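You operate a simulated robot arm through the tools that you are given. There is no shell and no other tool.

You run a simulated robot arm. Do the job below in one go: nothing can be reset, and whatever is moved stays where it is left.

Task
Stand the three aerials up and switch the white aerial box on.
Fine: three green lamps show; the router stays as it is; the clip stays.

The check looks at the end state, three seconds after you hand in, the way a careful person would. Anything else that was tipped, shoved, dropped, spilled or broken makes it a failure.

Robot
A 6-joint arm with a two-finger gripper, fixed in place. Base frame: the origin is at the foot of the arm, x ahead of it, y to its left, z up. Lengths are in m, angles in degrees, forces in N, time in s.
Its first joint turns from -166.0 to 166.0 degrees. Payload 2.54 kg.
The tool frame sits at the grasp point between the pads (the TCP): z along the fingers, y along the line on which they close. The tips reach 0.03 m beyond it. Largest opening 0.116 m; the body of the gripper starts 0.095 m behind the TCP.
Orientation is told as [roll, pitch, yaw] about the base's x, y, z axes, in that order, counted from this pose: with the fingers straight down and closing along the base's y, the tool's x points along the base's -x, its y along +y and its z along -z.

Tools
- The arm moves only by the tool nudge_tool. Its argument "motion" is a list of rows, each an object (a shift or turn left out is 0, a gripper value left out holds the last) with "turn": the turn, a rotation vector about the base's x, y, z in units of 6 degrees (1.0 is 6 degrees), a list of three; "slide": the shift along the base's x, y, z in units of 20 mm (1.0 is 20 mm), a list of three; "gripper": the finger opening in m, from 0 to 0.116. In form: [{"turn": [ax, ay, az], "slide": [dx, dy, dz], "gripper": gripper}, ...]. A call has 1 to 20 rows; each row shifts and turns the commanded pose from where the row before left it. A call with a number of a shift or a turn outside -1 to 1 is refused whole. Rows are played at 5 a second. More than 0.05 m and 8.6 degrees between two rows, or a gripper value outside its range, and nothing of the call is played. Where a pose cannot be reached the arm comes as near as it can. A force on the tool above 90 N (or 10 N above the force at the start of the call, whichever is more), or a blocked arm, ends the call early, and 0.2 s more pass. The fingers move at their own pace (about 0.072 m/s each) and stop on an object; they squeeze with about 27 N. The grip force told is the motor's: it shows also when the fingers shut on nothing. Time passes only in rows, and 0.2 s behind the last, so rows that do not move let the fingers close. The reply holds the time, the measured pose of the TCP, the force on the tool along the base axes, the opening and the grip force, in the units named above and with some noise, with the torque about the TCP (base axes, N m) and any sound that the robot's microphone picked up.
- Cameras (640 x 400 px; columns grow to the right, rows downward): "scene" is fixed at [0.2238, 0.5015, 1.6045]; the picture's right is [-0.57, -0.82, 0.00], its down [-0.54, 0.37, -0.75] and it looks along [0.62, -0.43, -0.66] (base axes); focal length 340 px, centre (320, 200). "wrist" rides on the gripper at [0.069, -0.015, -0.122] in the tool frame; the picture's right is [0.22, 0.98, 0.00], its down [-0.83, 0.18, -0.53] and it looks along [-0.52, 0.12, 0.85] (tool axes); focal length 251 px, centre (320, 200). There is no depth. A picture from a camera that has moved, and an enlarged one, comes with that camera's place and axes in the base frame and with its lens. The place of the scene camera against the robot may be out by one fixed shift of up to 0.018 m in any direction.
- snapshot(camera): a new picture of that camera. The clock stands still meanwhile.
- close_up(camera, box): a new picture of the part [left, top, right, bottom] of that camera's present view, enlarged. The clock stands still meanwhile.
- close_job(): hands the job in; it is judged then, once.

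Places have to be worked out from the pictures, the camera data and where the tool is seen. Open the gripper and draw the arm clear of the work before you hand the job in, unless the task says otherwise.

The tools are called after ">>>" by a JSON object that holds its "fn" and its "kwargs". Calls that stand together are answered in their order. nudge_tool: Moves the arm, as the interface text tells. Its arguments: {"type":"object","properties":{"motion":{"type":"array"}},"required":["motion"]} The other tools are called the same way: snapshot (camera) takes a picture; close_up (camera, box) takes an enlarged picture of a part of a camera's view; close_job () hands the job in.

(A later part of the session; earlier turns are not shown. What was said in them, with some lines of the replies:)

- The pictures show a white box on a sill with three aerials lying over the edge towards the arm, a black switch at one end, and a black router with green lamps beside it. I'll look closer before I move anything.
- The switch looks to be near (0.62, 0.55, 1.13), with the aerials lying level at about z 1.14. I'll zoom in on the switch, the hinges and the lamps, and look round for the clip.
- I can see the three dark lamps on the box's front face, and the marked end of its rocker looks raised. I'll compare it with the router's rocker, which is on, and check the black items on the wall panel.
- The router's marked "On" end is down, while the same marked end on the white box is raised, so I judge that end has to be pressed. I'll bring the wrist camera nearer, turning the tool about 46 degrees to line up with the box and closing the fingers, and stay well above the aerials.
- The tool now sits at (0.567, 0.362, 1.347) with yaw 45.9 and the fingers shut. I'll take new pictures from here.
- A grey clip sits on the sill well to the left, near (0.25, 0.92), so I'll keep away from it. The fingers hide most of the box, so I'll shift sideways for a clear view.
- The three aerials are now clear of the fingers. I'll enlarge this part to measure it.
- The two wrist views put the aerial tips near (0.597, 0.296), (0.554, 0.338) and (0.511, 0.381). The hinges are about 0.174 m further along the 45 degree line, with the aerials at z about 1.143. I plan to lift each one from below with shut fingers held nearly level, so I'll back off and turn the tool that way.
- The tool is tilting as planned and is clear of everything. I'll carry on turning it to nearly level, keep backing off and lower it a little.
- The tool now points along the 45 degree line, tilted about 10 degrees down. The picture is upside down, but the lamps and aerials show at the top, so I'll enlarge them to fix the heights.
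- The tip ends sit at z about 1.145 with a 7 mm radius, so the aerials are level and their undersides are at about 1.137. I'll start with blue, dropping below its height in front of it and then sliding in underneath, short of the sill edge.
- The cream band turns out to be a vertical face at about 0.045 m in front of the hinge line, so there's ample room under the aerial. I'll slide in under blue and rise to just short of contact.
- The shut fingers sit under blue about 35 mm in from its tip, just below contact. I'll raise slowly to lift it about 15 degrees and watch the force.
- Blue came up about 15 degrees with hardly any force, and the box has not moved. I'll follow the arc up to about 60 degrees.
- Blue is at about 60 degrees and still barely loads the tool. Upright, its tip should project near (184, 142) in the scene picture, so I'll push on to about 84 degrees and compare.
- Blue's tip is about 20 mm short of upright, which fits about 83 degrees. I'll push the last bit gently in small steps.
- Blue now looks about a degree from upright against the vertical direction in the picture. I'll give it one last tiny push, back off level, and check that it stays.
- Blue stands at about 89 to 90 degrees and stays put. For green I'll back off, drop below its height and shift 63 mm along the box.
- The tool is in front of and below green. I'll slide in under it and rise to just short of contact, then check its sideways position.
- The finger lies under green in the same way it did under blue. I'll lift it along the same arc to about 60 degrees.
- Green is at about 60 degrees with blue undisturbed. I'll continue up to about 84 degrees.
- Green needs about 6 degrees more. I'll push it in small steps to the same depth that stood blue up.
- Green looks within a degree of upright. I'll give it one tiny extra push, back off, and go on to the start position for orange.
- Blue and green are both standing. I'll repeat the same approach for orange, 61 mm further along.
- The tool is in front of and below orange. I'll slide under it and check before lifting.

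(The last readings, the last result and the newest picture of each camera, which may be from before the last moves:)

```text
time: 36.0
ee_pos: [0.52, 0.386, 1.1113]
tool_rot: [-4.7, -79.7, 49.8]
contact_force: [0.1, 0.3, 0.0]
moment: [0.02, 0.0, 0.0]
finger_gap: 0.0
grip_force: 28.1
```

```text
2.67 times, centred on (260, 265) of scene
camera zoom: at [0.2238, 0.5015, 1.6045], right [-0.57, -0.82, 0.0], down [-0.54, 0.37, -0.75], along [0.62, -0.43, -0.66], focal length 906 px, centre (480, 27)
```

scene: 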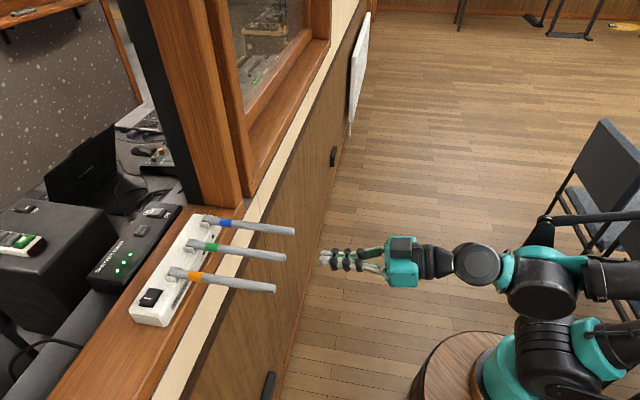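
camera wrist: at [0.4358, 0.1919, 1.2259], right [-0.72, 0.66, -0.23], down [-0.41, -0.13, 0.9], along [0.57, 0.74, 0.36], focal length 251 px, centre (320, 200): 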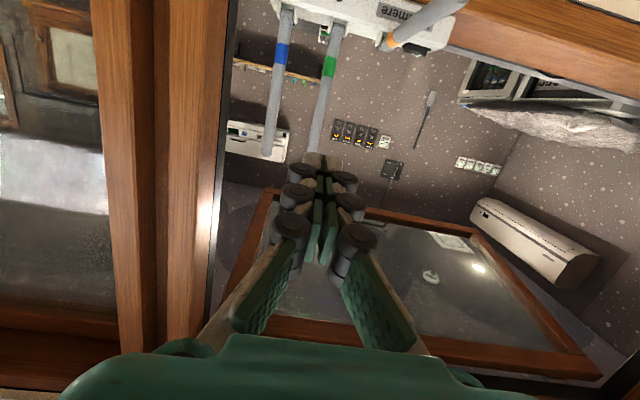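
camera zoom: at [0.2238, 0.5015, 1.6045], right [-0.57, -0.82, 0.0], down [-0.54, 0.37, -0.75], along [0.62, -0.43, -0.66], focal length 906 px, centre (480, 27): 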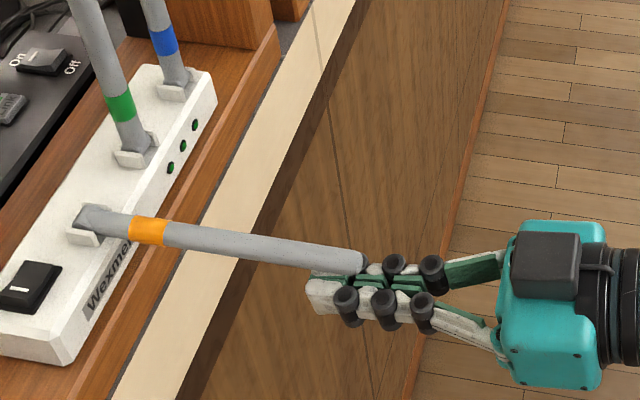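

The geometry matches the other two, with the tool under orange and no contact yet. I'll lift it along the same arc to about 60 degrees.

>>> {"fn": "nudge_tool", "kwargs": {"motion": [{"slide": [0, 0, 0.46]}, {"slide": [0, 0, 0.46]}, {"slide": [0, 0, 0.46]}, {"slide": [0, 0, 0.46]}, {"slide": [0, 0, 0.46]}, {"slide": [0, 0, 0.46]}, {"slide": [0.162, 0.162, 0.573]}, {"slide": [0.162, 0.162, 0.573]}, {"slide": [0.162, 0.162, 0.573]}, {"slide": [0.236, 0.236, 0.485]}, {"slide": [0.236, 0.236, 0.485]}, {"slide": [0.236, 0.236, 0.485]}, {"slide": [0.316, 0.316, 0.382]}, {"slide": [0.316, 0.316, 0.382]}, {"slide": [0.316, 0.316, 0.382]}]}}

>>> {"fn": "close_up", "kwargs": {"camera": "scene", "box": [100, 150, 340, 300]}}

>>> {"fn": "snapshot", "kwargs": {"camera": "wrist"}}

```text
time: 39.2
ee_pos: [0.5633, 0.4279, 1.254]
tool_rot: [-4.8, -79.8, 49.8]
contact_force: [-0.6, 0.4, 0.1]
moment: [0.03, 0.01, -0.01]
finger_gap: 0.0002
grip_force: 28.7
```

```text
2.67 times, centred on (220, 225) of scene
camera zoom: at [0.2238, 0.5015, 1.6045], right [-0.57, -0.82, 0.0], down [-0.54, 0.37, -0.75], along [0.62, -0.43, -0.66], focal length 906 px, centre (587, 133)
```

zoom: 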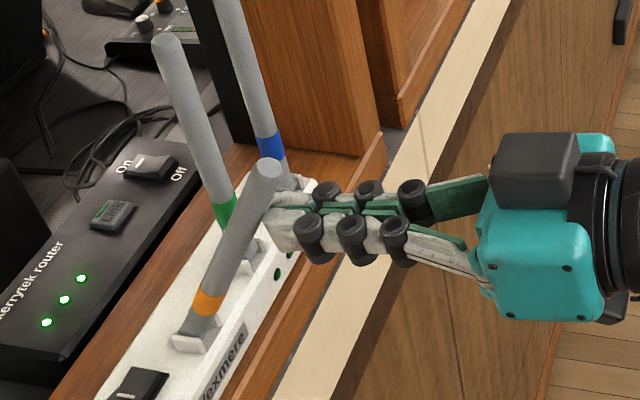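

```text
taken
camera wrist: at [0.4819, 0.3231, 1.2071], right [-0.72, 0.66, -0.23], down [-0.41, -0.13, 0.9], along [0.57, 0.74, 0.36], focal length 251 px, centre (320, 200)
```

wrist: 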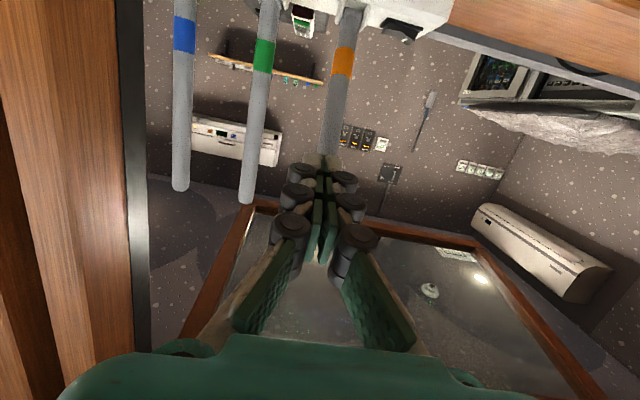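

Orange is at about 60 degrees and the others are undisturbed. I'll go on to about 84 degrees.

>>> {"fn": "nudge_tool", "kwargs": {"motion": [{"slide": [0.361, 0.361, 0.23]}, {"slide": [0.361, 0.361, 0.23]}, {"slide": [0.361, 0.361, 0.23]}, {"slide": [0.362, 0.362, 0.1]}, {"slide": [0.362, 0.362, 0.1]}]}}

>>> {"fn": "close_up", "kwargs": {"camera": "scene", "box": [80, 150, 320, 300]}}

```text
time: 40.4
ee_pos: [0.5999, 0.4644, 1.2699]
tool_rot: [-4.8, -79.9, 49.9]
contact_force: [0.5, 0.1, -0.5]
moment: [-0.01, -0.02, 0.0]
finger_gap: 0.0001
grip_force: 28.5
```

```text
2.67 times, centred on (200, 225) of scene
camera zoom: at [0.2238, 0.5015, 1.6045], right [-0.57, -0.82, 0.0], down [-0.54, 0.37, -0.75], along [0.62, -0.43, -0.66], focal length 906 px, centre (640, 133)
```

zoom: 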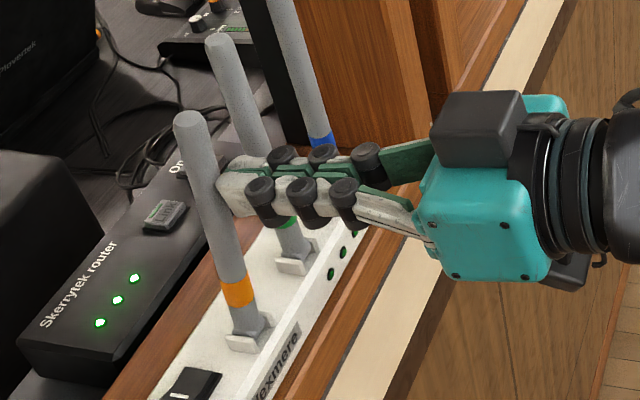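

Orange needs about 7 degrees more. I'll push it in small steps to the same depth as the other two.

>>> {"fn": "nudge_tool", "kwargs": {"motion": [{"slide": [0.137, 0.137, 0.02]}, {"slide": [0.137, 0.137, 0.02]}, {"slide": [0.137, 0.137, 0]}, {"slide": [0.137, 0.137, 0]}, {"slide": [0, 0, 0]}]}}

>>> {"fn": "close_up", "kwargs": {"camera": "scene", "box": [80, 150, 320, 300]}}

```text
time: 41.6
ee_pos: [0.6108, 0.4743, 1.273]
tool_rot: [-4.6, -79.8, 49.8]
contact_force: [-0.2, 0.7, -0.7]
moment: [0.01, -0.01, -0.01]
finger_gap: 0.0
grip_force: 28.8
```

```text
2.67 times, centred on (200, 225) of scene
camera zoom: at [0.2238, 0.5015, 1.6045], right [-0.57, -0.82, 0.0], down [-0.54, 0.37, -0.75], along [0.62, -0.43, -0.66], focal length 906 px, centre (640, 133)
```

zoom: 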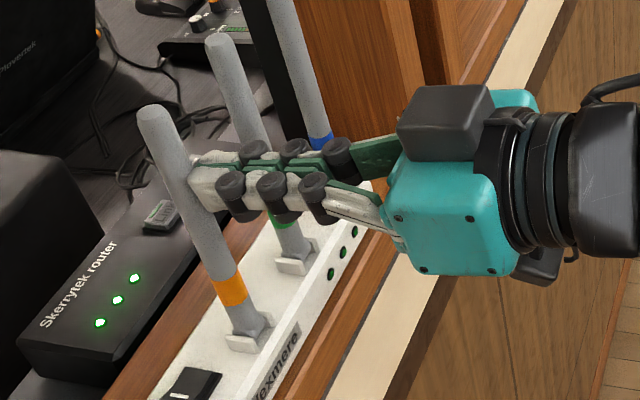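

Orange is about a degree short. I'll give it a last 2 mm push, then back off straight and look.

>>> {"fn": "nudge_tool", "kwargs": {"motion": [{"slide": [0.08, 0.08, 0]}, {"slide": [0, 0, 0]}, {"slide": [-0.4, -0.4, 0]}, {"slide": [-0.8, -0.8, 0]}, {"slide": [-0.8, -0.8, 0]}, {"slide": [-0.8, -0.8, 0]}, {"slide": [-0.8, -0.8, 0]}, {"slide": [-0.8, -0.8, 0]}, {"slide": [-0.8, -0.8, 0]}, {"slide": [-0.8, -0.8, 0]}, {"slide": [-0.8, -0.8, 0]}]}}

>>> {"fn": "close_up", "kwargs": {"camera": "scene", "box": [80, 150, 320, 300]}}

>>> {"fn": "snapshot", "kwargs": {"camera": "wrist"}}

```text
time: 44.0
ee_pos: [0.4776, 0.3416, 1.2716]
tool_rot: [-4.9, -79.8, 49.9]
contact_force: [-1.1, 0.1, 0.8]
moment: [-0.03, 0.02, 0.04]
finger_gap: 0.0002
grip_force: 28.9
```

```text
2.67 times, centred on (200, 225) of scene
camera zoom: at [0.2238, 0.5015, 1.6045], right [-0.57, -0.82, 0.0], down [-0.54, 0.37, -0.75], along [0.62, -0.43, -0.66], focal length 906 px, centre (640, 133)
```

zoom: 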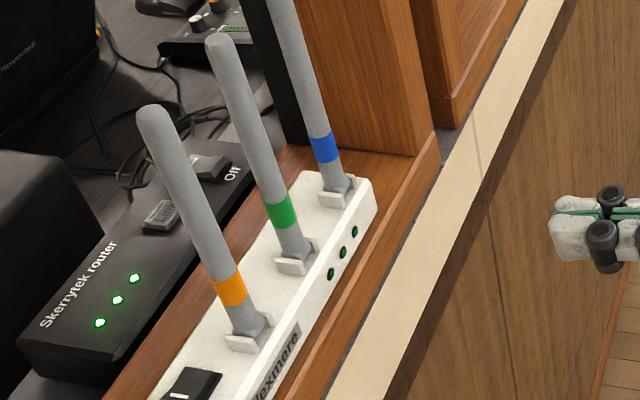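

```text
taken
camera wrist: at [0.3952, 0.2352, 1.2252], right [-0.72, 0.66, -0.23], down [-0.41, -0.13, 0.9], along [0.57, 0.74, 0.36], focal length 251 px, centre (320, 200)
```

wrist: 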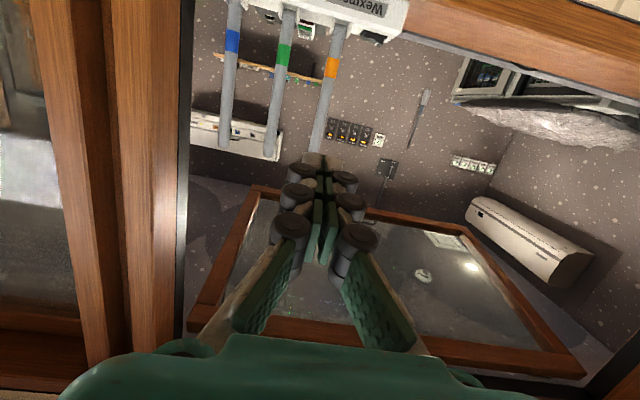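

All three aerials stand and hold. Next is the rocker, whose centre I put near (0.621, 0.550) with the marked end on the side away from the aerials. I'll tilt the tool to about 45 degrees so the gripper stays in front of the standing orange aerial, and move across to face the switch.

>>> {"fn": "nudge_tool", "kwargs": {"motion": [{"slide": [-0.353, 0.353, 0.4], "turn": [-0.7071, 0.7071, 0]}, {"slide": [-0.353, 0.353, 0.4], "turn": [-0.7071, 0.7071, 0]}, {"slide": [-0.353, 0.353, 0.4], "turn": [-0.7071, 0.7071, 0]}, {"slide": [-0.353, 0.353, 0.4], "turn": [-0.7071, 0.7071, 0]}, {"slide": [-0.353, 0.353, 0.4], "turn": [-0.7071, 0.7071, 0]}, {"slide": [-0.353, 0.353, 0.4], "turn": [-0.7071, 0.7071, 0]}]}}

>>> {"fn": "snapshot", "kwargs": {"camera": "wrist"}}

>>> {"fn": "snapshot", "kwargs": {"camera": "scene"}}

```text
time: 45.4
ee_pos: [0.433, 0.3826, 1.3215]
tool_rot: [-0.9, -43.9, 46.3]
contact_force: [0.2, 0.1, -0.2]
moment: [0.03, 0.0, 0.0]
finger_gap: 0.0002
grip_force: 28.6
```

```text
taken
camera wrist: at [0.3494, 0.276, 1.3606], right [-0.81, 0.57, -0.16], down [0.02, 0.3, 0.95], along [0.59, 0.77, -0.25], focal length 251 px, centre (320, 200)
```

wrist: 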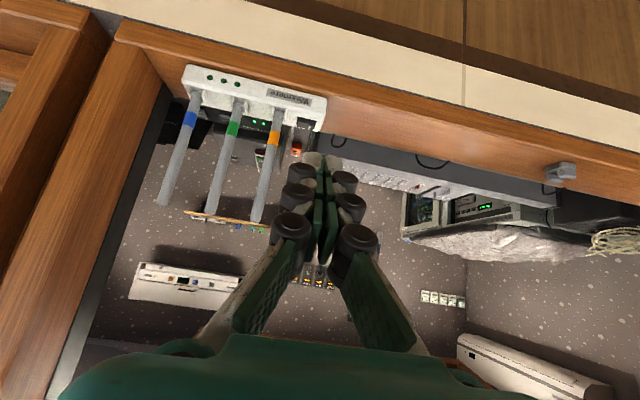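

```text
taken
```

scene: 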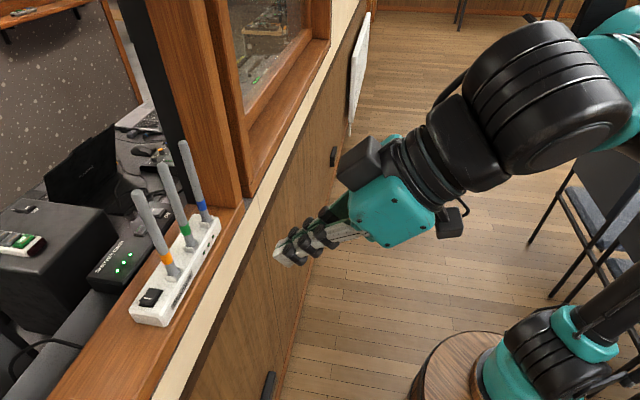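

The switch now shows in the wrist view above the fingers. I'll enlarge it there and in the scene view to fix its place and height.

>>> {"fn": "close_up", "kwargs": {"camera": "wrist", "box": [250, 75, 346, 135]}}

>>> {"fn": "close_up", "kwargs": {"camera": "scene", "box": [125, 265, 205, 330]}}

```text
6.67 times, centred on (298, 105) of wrist
camera zoom: at [0.3494, 0.276, 1.3606], right [-0.81, 0.57, -0.16], down [0.02, 0.3, 0.95], along [0.59, 0.77, -0.25], focal length 1676 px, centre (467, 833)
```

zoom: 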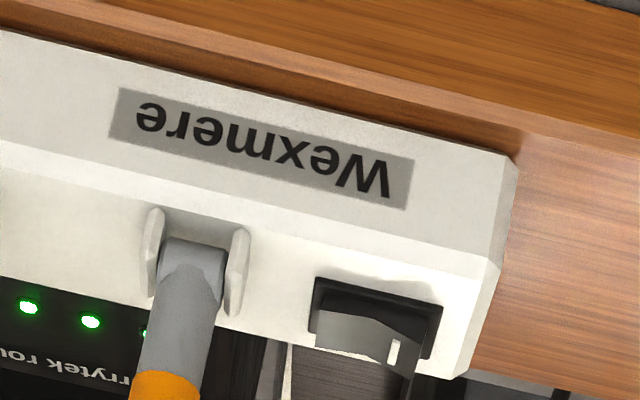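

```text
6.15 times, centred on (165, 298) of scene
camera zoom: at [0.2238, 0.5015, 1.6045], right [-0.57, -0.82, 0.0], down [-0.54, 0.37, -0.75], along [0.62, -0.43, -0.66], focal length 2090 px, centre (1274, -400)
```

zoom: 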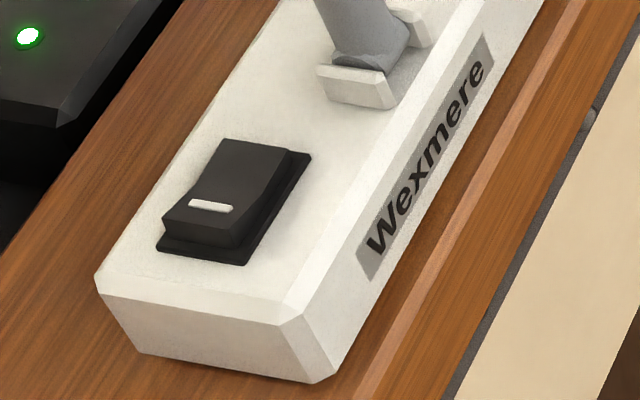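

The box has not moved. Triangulating puts its top at z about 1.133 and the rocker centre near (0.615, 0.547), with the marked end raised to about 1.143. I'll advance above it, staying clear of the orange aerial, and stop high to check the alignment.

>>> {"fn": "nudge_tool", "kwargs": {"motion": [{"slide": [0.62, 0.734, -0.45]}, {"slide": [0.677, 0.677, -0.45]}, {"slide": [0.677, 0.677, -0.45]}, {"slide": [0.677, 0.677, -0.45]}, {"slide": [0.677, 0.677, -0.45]}, {"slide": [0.677, 0.677, -0.45]}, {"slide": [0.677, 0.677, -0.45]}, {"slide": [0.677, 0.677, -0.45]}, {"slide": [0.677, 0.677, -0.45]}, {"slide": [0.677, 0.677, -0.45]}]}}

>>> {"fn": "close_up", "kwargs": {"camera": "scene", "box": [90, 190, 314, 330]}}

>>> {"fn": "snapshot", "kwargs": {"camera": "wrist"}}

```text
time: 47.6
ee_pos: [0.5645, 0.5189, 1.2301]
tool_rot: [-0.7, -43.9, 46.1]
contact_force: [-0.3, -1.3, 0.0]
moment: [0.0, -0.01, -0.01]
finger_gap: 0.0003
grip_force: 28.6
```

```text
2.86 times, centred on (202, 260) of scene
camera zoom: at [0.2238, 0.5015, 1.6045], right [-0.57, -0.82, 0.0], down [-0.54, 0.37, -0.75], along [0.62, -0.43, -0.66], focal length 970 px, centre (657, 29)
```

zoom: 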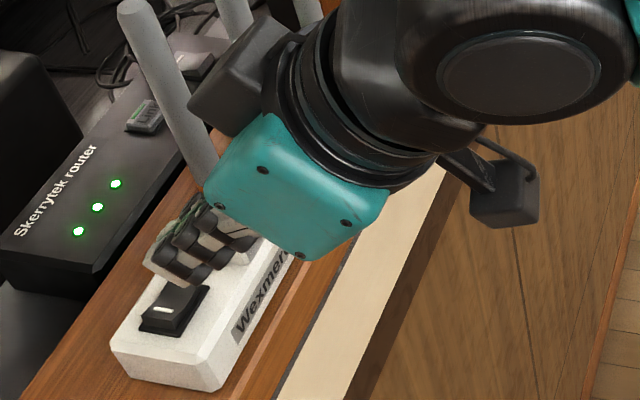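

```text
taken
camera wrist: at [0.482, 0.412, 1.2698], right [-0.81, 0.57, -0.16], down [0.02, 0.29, 0.96], along [0.59, 0.77, -0.25], focal length 251 px, centre (320, 200)
```

wrist: 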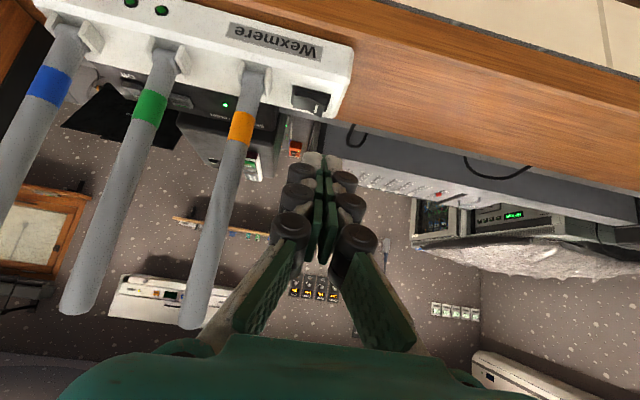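

The fingers hang above the rocker and the gripper is a few centimetres in front of the orange aerial. I'll advance the last 40 mm and drop to about 20 mm above the rocker.

>>> {"fn": "nudge_tool", "kwargs": {"motion": [{"slide": [0.51, 0.44, -0.3]}, {"slide": [0.48, 0.48, -0.5]}, {"slide": [0.48, 0.48, -0.6]}, {"slide": [0, 0, -0.4]}]}}

>>> {"fn": "close_up", "kwargs": {"camera": "scene", "box": [120, 240, 232, 330]}}

>>> {"fn": "snapshot", "kwargs": {"camera": "wrist"}}

>>> {"fn": "snapshot", "kwargs": {"camera": "scene"}}

```text
time: 48.6
ee_pos: [0.5972, 0.5474, 1.1954]
tool_rot: [-0.9, -43.8, 46.2]
contact_force: [-0.2, 0.3, 0.5]
moment: [0.01, -0.03, 0.01]
finger_gap: 0.0002
grip_force: 28.7
```

```text
4.44 times, centred on (176, 285) of scene
camera zoom: at [0.2238, 0.5015, 1.6045], right [-0.57, -0.82, 0.0], down [-0.54, 0.37, -0.75], along [0.62, -0.43, -0.66], focal length 1509 px, centre (960, -178)
```

zoom: 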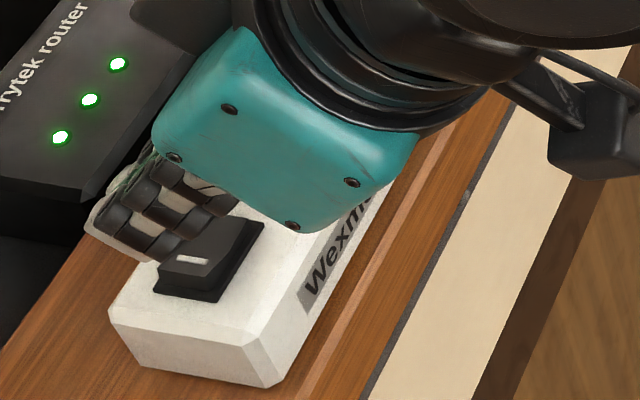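

```text
taken
camera wrist: at [0.5133, 0.4396, 1.234], right [-0.81, 0.57, -0.16], down [0.02, 0.29, 0.96], along [0.59, 0.77, -0.25], focal length 251 px, centre (320, 200)
```

wrist: 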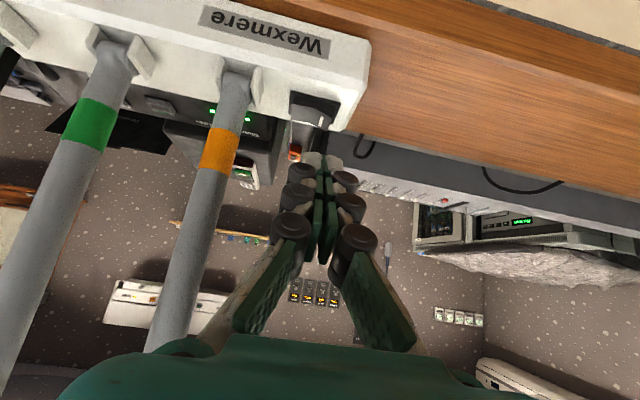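

```text
taken
```

scene: 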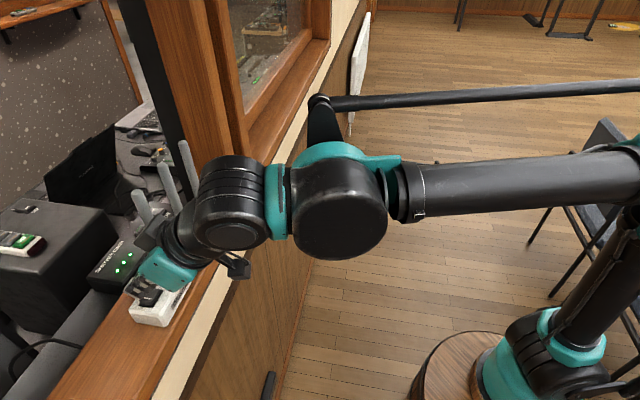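

The fingertip edge is about 20 mm above the switch. By my projection the press point lands near (330, 122) in this wrist view, so I'll enlarge to see where that falls on the rocker.

>>> {"fn": "close_up", "kwargs": {"camera": "wrist", "box": [270, 75, 382, 175]}}

```text
4.00 times, centred on (326, 125) of wrist
camera zoom: at [0.5133, 0.4396, 1.234], right [-0.81, 0.57, -0.16], down [0.02, 0.29, 0.96], along [0.59, 0.77, -0.25], focal length 1006 px, centre (296, 500)
```

zoom: 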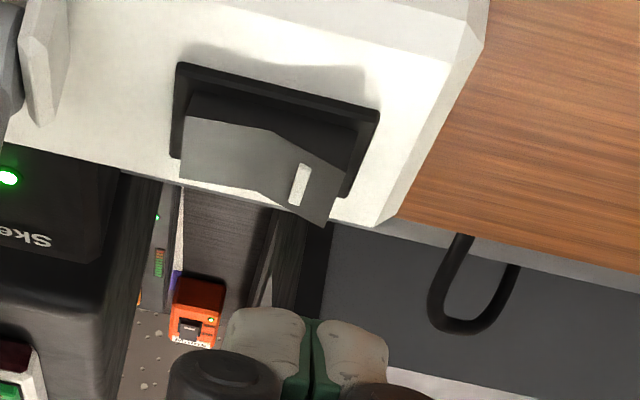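

The press point falls on the raised, marked end of the rocker. I'll shift 3 mm further out to that end and come down close, then press in small steps while watching the force and listening for a click.

>>> {"fn": "nudge_tool", "kwargs": {"motion": [{"slide": [-0.1, 0.1, -0.4]}, {"slide": [0, 0, -0.3]}, {"slide": [0, 0, 0]}]}}

>>> {"fn": "close_up", "kwargs": {"camera": "wrist", "box": [270, 75, 382, 175]}}

>>> {"fn": "close_up", "kwargs": {"camera": "scene", "box": [120, 240, 232, 330]}}

```text
time: 49.4
ee_pos: [0.5936, 0.5485, 1.1799]
tool_rot: [-0.7, -43.8, 46.2]
contact_force: [0.5, -0.6, -0.2]
moment: [0.01, 0.0, -0.03]
finger_gap: 0.0
grip_force: 28.8
```

```text
4.00 times, centred on (326, 125) of wrist
camera zoom: at [0.5113, 0.4415, 1.2197], right [-0.81, 0.57, -0.16], down [0.02, 0.3, 0.96], along [0.59, 0.77, -0.25], focal length 1006 px, centre (296, 500)
```

zoom: 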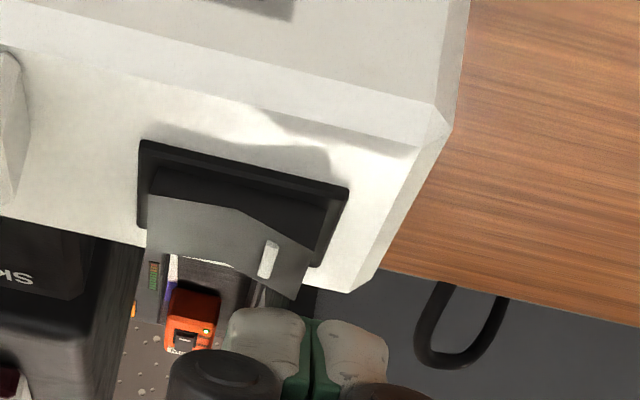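

```text
4.44 times, centred on (176, 285) of scene
camera zoom: at [0.2238, 0.5015, 1.6045], right [-0.57, -0.82, 0.0], down [-0.54, 0.37, -0.75], along [0.62, -0.43, -0.66], focal length 1509 px, centre (960, -178)
```

zoom: 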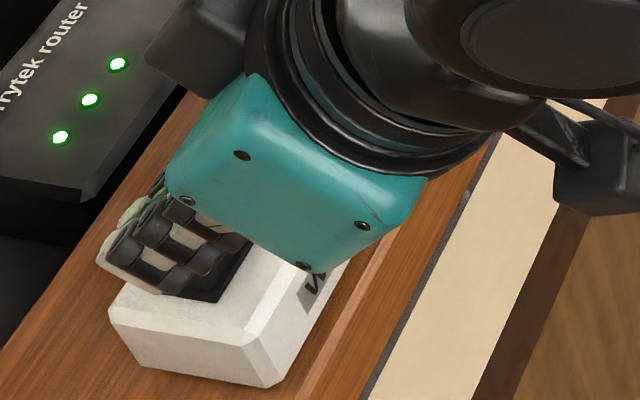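

The left finger hangs over the marked half and the right one is beyond the rocker's end. I'll shift 3 mm further out and go down in small steps.

>>> {"fn": "nudge_tool", "kwargs": {"motion": [{"slide": [-0.1, 0.1, 0]}, {"slide": [0, 0, -0.1]}, {"slide": [0, 0, -0.1]}, {"slide": [0, 0, -0.1]}]}}

```text
time: 50.4
ee_pos: [0.5932, 0.5522, 1.1732]
tool_rot: [-0.9, -43.8, 46.1]
contact_force: [0.6, -0.4, -0.2]
moment: [0.03, 0.03, 0.01]
finger_gap: 0.0
grip_force: 28.8
```

There's no contact force yet at an edge height of about 1.144. I'll look before going lower.

>>> {"fn": "close_up", "kwargs": {"camera": "wrist", "box": [270, 75, 382, 175]}}

```text
4.00 times, centred on (326, 125) of wrist
camera zoom: at [0.5097, 0.444, 1.213], right [-0.81, 0.57, -0.16], down [0.02, 0.29, 0.96], along [0.59, 0.77, -0.25], focal length 1006 px, centre (296, 500)
```

zoom: 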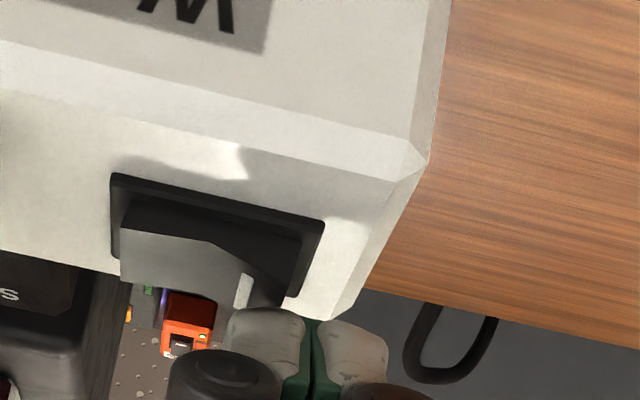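

By my measurements the rocker's raised end is at 0.0356 along the box, so only about 3 mm of finger overlaps it. I'll lift slightly, shift 4 mm back towards the rocker, and press down again.

>>> {"fn": "nudge_tool", "kwargs": {"motion": [{"slide": [0, 0, 0.2]}, {"slide": [0.14, -0.14, 0]}, {"slide": [0, 0, -0.1]}, {"slide": [0, 0, -0.1]}, {"slide": [0, 0, -0.1]}]}}

>>> {"fn": "close_up", "kwargs": {"camera": "wrist", "box": [270, 75, 382, 175]}}

```text
time: 51.6
ee_pos: [0.5956, 0.5486, 1.1715]
tool_rot: [-0.7, -43.7, 46.2]
contact_force: [0.3, 0.3, 1.4]
moment: [0.0, 0.01, -0.03]
finger_gap: 0.0
grip_force: 28.6
```

```text
4.00 times, centred on (326, 125) of wrist
camera zoom: at [0.5121, 0.441, 1.2111], right [-0.81, 0.57, -0.16], down [0.02, 0.3, 0.96], along [0.59, 0.77, -0.25], focal length 1006 px, centre (296, 500)
```

zoom: 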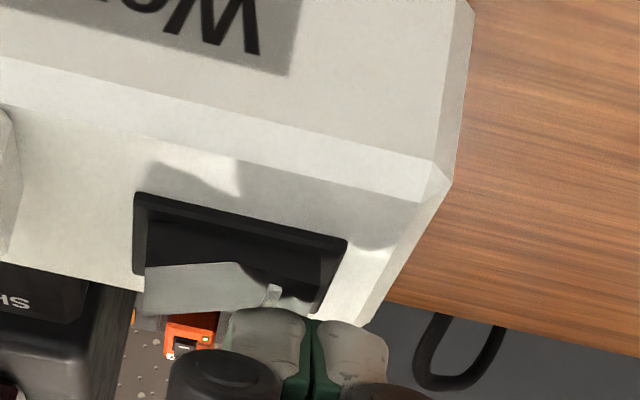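

The rocker's far half has started to tilt up, so the press is working with little force. I'll press 4 mm more.

>>> {"fn": "nudge_tool", "kwargs": {"motion": [{"slide": [0, 0, -0.1]}, {"slide": [0, 0, -0.1]}]}}

>>> {"fn": "close_up", "kwargs": {"camera": "wrist", "box": [270, 75, 382, 175]}}

>>> {"fn": "close_up", "kwargs": {"camera": "scene", "box": [120, 200, 280, 300]}}

```text
time: 52.2
ee_pos: [0.5955, 0.548, 1.1708]
tool_rot: [-0.9, -44.1, 46.3]
contact_force: [1.3, 2.1, 39.2]
moment: [0.15, -0.58, -0.01]
finger_gap: 0.0
grip_force: 28.1
```

```text
4.00 times, centred on (326, 125) of wrist
camera zoom: at [0.512, 0.4406, 1.2093], right [-0.81, 0.57, -0.16], down [0.02, 0.29, 0.96], along [0.59, 0.77, -0.25], focal length 1006 px, centre (296, 500)
```

zoom: 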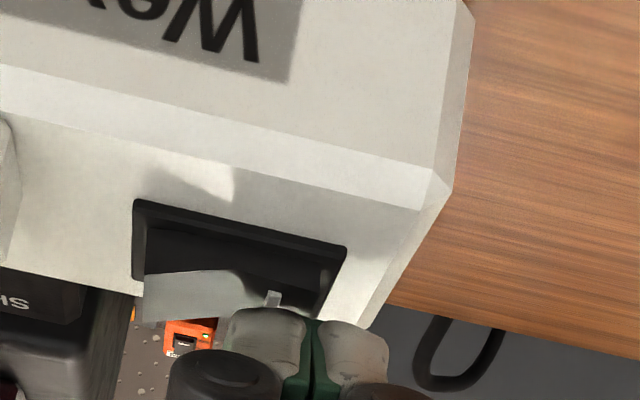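

```text
4.00 times, centred on (200, 250) of scene
camera zoom: at [0.2238, 0.5015, 1.6045], right [-0.57, -0.82, 0.0], down [-0.54, 0.37, -0.75], along [0.62, -0.43, -0.66], focal length 1358 px, centre (800, 0)
```

zoom: 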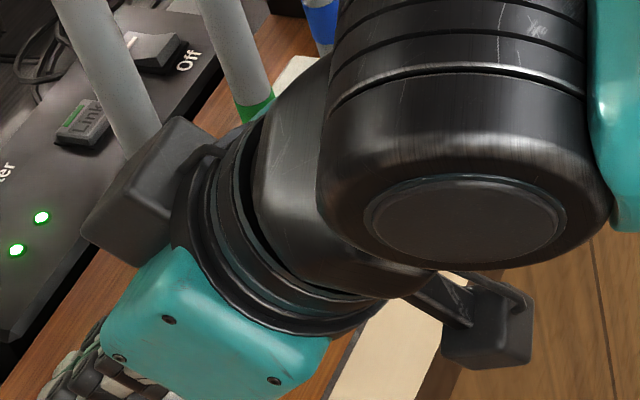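

The force rose to 39 N with no more travel, so the rocker is against its stop. I'll lift straight off now and back away towards the arm.

>>> {"fn": "nudge_tool", "kwargs": {"motion": [{"slide": [0, 0, 0.3]}, {"slide": [0, 0, 0.6]}, {"slide": [-0.2, -0.2, 0.6]}, {"slide": [-0.6, -0.6, 0.4]}, {"slide": [-0.7, -0.7, 0.4]}, {"slide": [-0.7, -0.7, 0.4]}, {"slide": [-0.7, -0.7, 0.4]}, {"slide": [-0.7, -0.7, 0.4]}, {"slide": [-0.7, -0.7, 0.4]}, {"slide": [-0.7, -0.7, 0.4]}, {"slide": [-0.7, -0.7, 0.4]}, {"slide": [-0.7, -0.7, 0]}]}}

>>> {"fn": "close_up", "kwargs": {"camera": "scene", "box": [80, 130, 320, 330]}}

>>> {"fn": "snapshot", "kwargs": {"camera": "wrist"}}

```text
time: 54.8
ee_pos: [0.4667, 0.419, 1.2622]
tool_rot: [-0.9, -43.8, 46.2]
contact_force: [-0.2, 0.9, 0.2]
moment: [0.0, -0.03, 0.01]
finger_gap: 0.0001
grip_force: 28.4
```

```text
2.00 times, centred on (200, 230) of scene
camera zoom: at [0.2238, 0.5015, 1.6045], right [-0.57, -0.82, 0.0], down [-0.54, 0.37, -0.75], along [0.62, -0.43, -0.66], focal length 679 px, centre (560, 140)
```

zoom: 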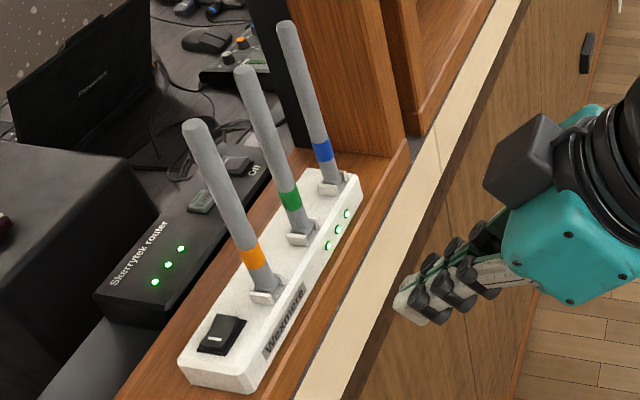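

```text
taken
camera wrist: at [0.3842, 0.3129, 1.301], right [-0.81, 0.57, -0.16], down [0.02, 0.29, 0.96], along [0.59, 0.77, -0.25], focal length 251 px, centre (320, 200)
```

wrist: 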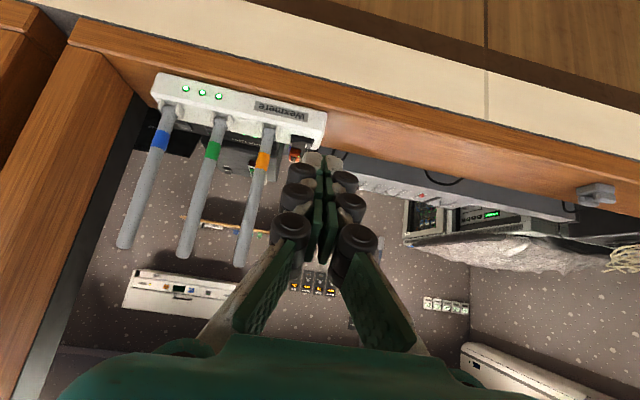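

All three lamps on the white box now glow green, the aerials stand, and the router's three lamps are still lit. I'll enlarge to check the lamps, the rocker, the router and the clip.

>>> {"fn": "close_up", "kwargs": {"camera": "scene", "box": [140, 190, 240, 330]}}

>>> {"fn": "close_up", "kwargs": {"camera": "wrist", "box": [100, 60, 340, 210]}}

>>> {"fn": "close_up", "kwargs": {"camera": "wrist", "box": [540, 160, 640, 222]}}

>>> {"fn": "close_up", "kwargs": {"camera": "scene", "box": [125, 200, 185, 240]}}

```text
2.86 times, centred on (190, 260) of scene
camera zoom: at [0.2238, 0.5015, 1.6045], right [-0.57, -0.82, 0.0], down [-0.54, 0.37, -0.75], along [0.62, -0.43, -0.66], focal length 970 px, centre (691, 29)
```

zoom: 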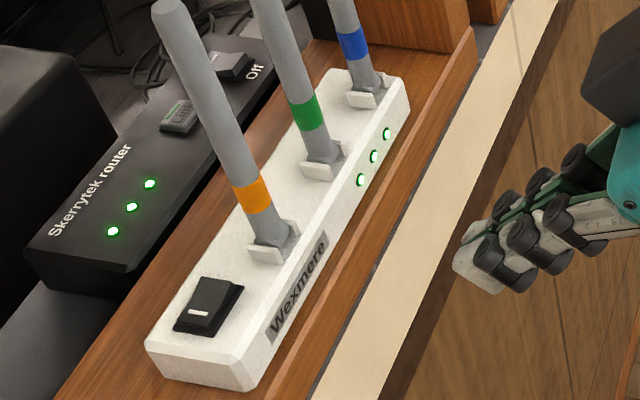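

```text
2.67 times, centred on (220, 135) of wrist
camera zoom: at [0.3842, 0.3129, 1.301], right [-0.81, 0.57, -0.16], down [0.02, 0.29, 0.96], along [0.59, 0.77, -0.25], focal length 670 px, centre (587, 373)
```

zoom: 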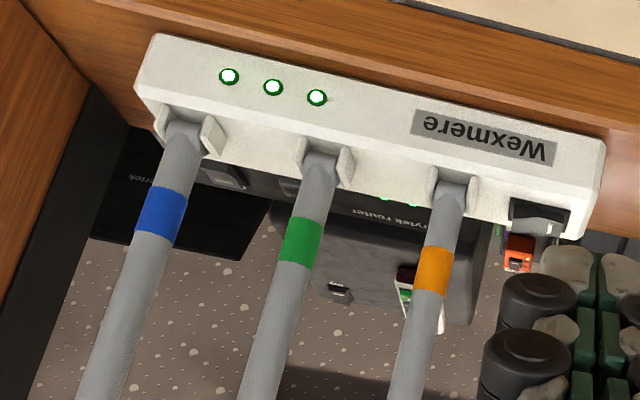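

```text
6.40 times, centred on (590, 191) of wrist
camera zoom: at [0.3842, 0.3129, 1.301], right [-0.81, 0.57, -0.16], down [0.02, 0.29, 0.96], along [0.59, 0.77, -0.25], focal length 1609 px, centre (-1408, 258)
```

zoom: 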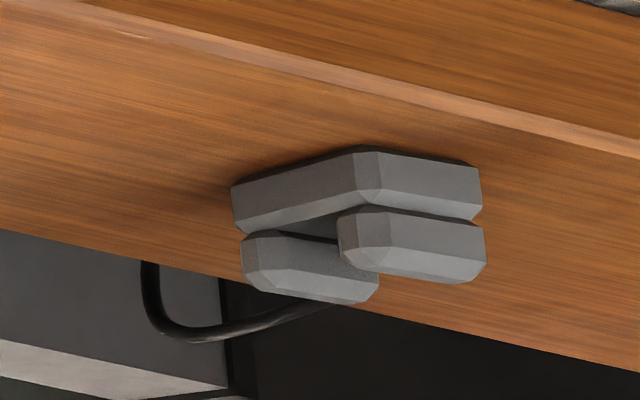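

```text
10.00 times, centred on (155, 220) of scene
camera zoom: at [0.2238, 0.5015, 1.6045], right [-0.57, -0.82, 0.0], down [-0.54, 0.37, -0.75], along [0.62, -0.43, -0.66], focal length 3396 px, centre (1970, 0)
```

zoom: 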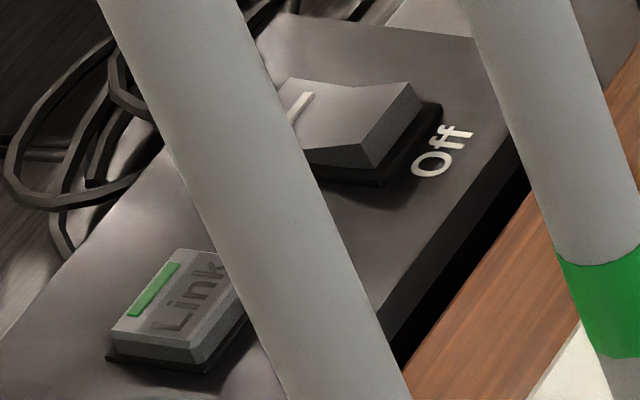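

All three box lamps are lit, the rocker's marked end is down, and the router, its Link button and the cable clip look unchanged. I'll draw the arm well clear, open the gripper in free space, and let some seconds pass to see that everything holds.

>>> {"fn": "nudge_tool", "kwargs": {"motion": [{"slide": [-0.7, -0.7, 0.5]}, {"slide": [-0.7, -0.7, 0.5]}, {"slide": [-0.7, -0.7, 0.5]}, {"slide": [-0.7, -0.7, 0.5]}, {"slide": [-0.7, -0.7, 0.5]}, {"slide": [-0.7, -0.7, 0.5]}, {"slide": [-0.5, -0.5, 0.3], "gripper": 0.08}, {"slide": [0, 0, 0], "gripper": 0.1}, {"slide": [0, 0, 0], "gripper": 0.11}, {"slide": [0, 0, 0]}, {"slide": [0, 0, 0]}, {"slide": [0, 0, 0]}, {"slide": [0, 0, 0]}, {"slide": [0, 0, 0]}, {"slide": [0, 0, 0]}, {"slide": [0, 0, 0]}, {"slide": [0, 0, 0]}, {"slide": [0, 0, 0]}, {"slide": [0, 0, 0]}, {"slide": [0, 0, 0]}]}}

>>> {"fn": "snapshot", "kwargs": {"camera": "scene"}}

>>> {"fn": "close_up", "kwargs": {"camera": "scene", "box": [80, 130, 320, 330]}}

>>> {"fn": "snapshot", "kwargs": {"camera": "wrist"}}

```text
time: 59.0
ee_pos: [0.3729, 0.3258, 1.3284]
tool_rot: [-0.7, -43.8, 46.2]
contact_force: [-0.5, -0.6, -0.9]
moment: [-0.02, -0.02, 0.0]
finger_gap: 0.11
grip_force: 0.0
```

```text
taken
```

scene: 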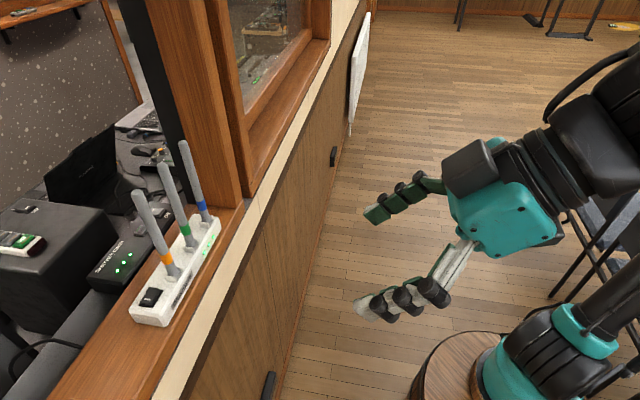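

```text
2.00 times, centred on (200, 230) of scene
camera zoom: at [0.2238, 0.5015, 1.6045], right [-0.57, -0.82, 0.0], down [-0.54, 0.37, -0.75], along [0.62, -0.43, -0.66], focal length 679 px, centre (560, 140)
```

zoom: 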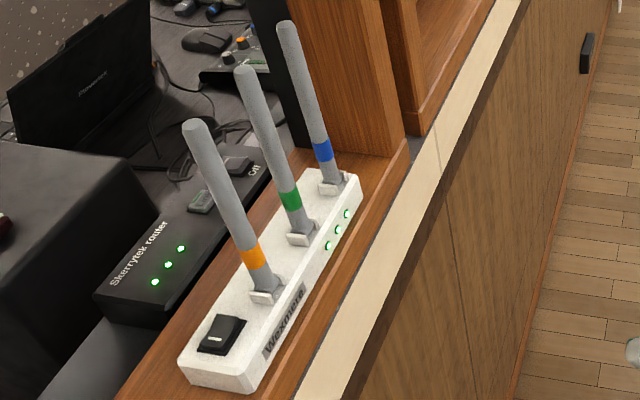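

```text
taken
camera wrist: at [0.2898, 0.2188, 1.3675], right [-0.81, 0.57, -0.16], down [0.02, 0.29, 0.96], along [0.59, 0.77, -0.25], focal length 251 px, centre (320, 200)
```

wrist: 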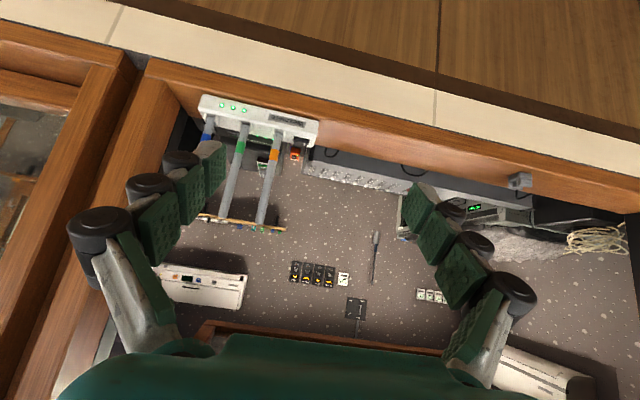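

After several seconds the aerials still stand, the three lamps are still green, and the router and clip are as they were. The arm is clear with the gripper open, so I'm handing the job in.

>>> {"fn": "close_job", "kwargs": {}}

```text
The job is handed in.
```

The three aerials are standing and the white aerial box is switched on, with all three of its green lamps lit. I've handed the job in.

- **Aerials:** each one is within about 2 degrees of upright. They held for several seconds after I backed away.
- **Switch:** I pressed the marked end of the rocker down to its stop, with about 39 N at the end. The box did not move.
- **Router and clip:** I touched neither. The router's three lamps are still lit, its switch is still on, and the grey cable clip on the sill looks unchanged.
- **Arm:** it is drawn well clear with the gripper open.
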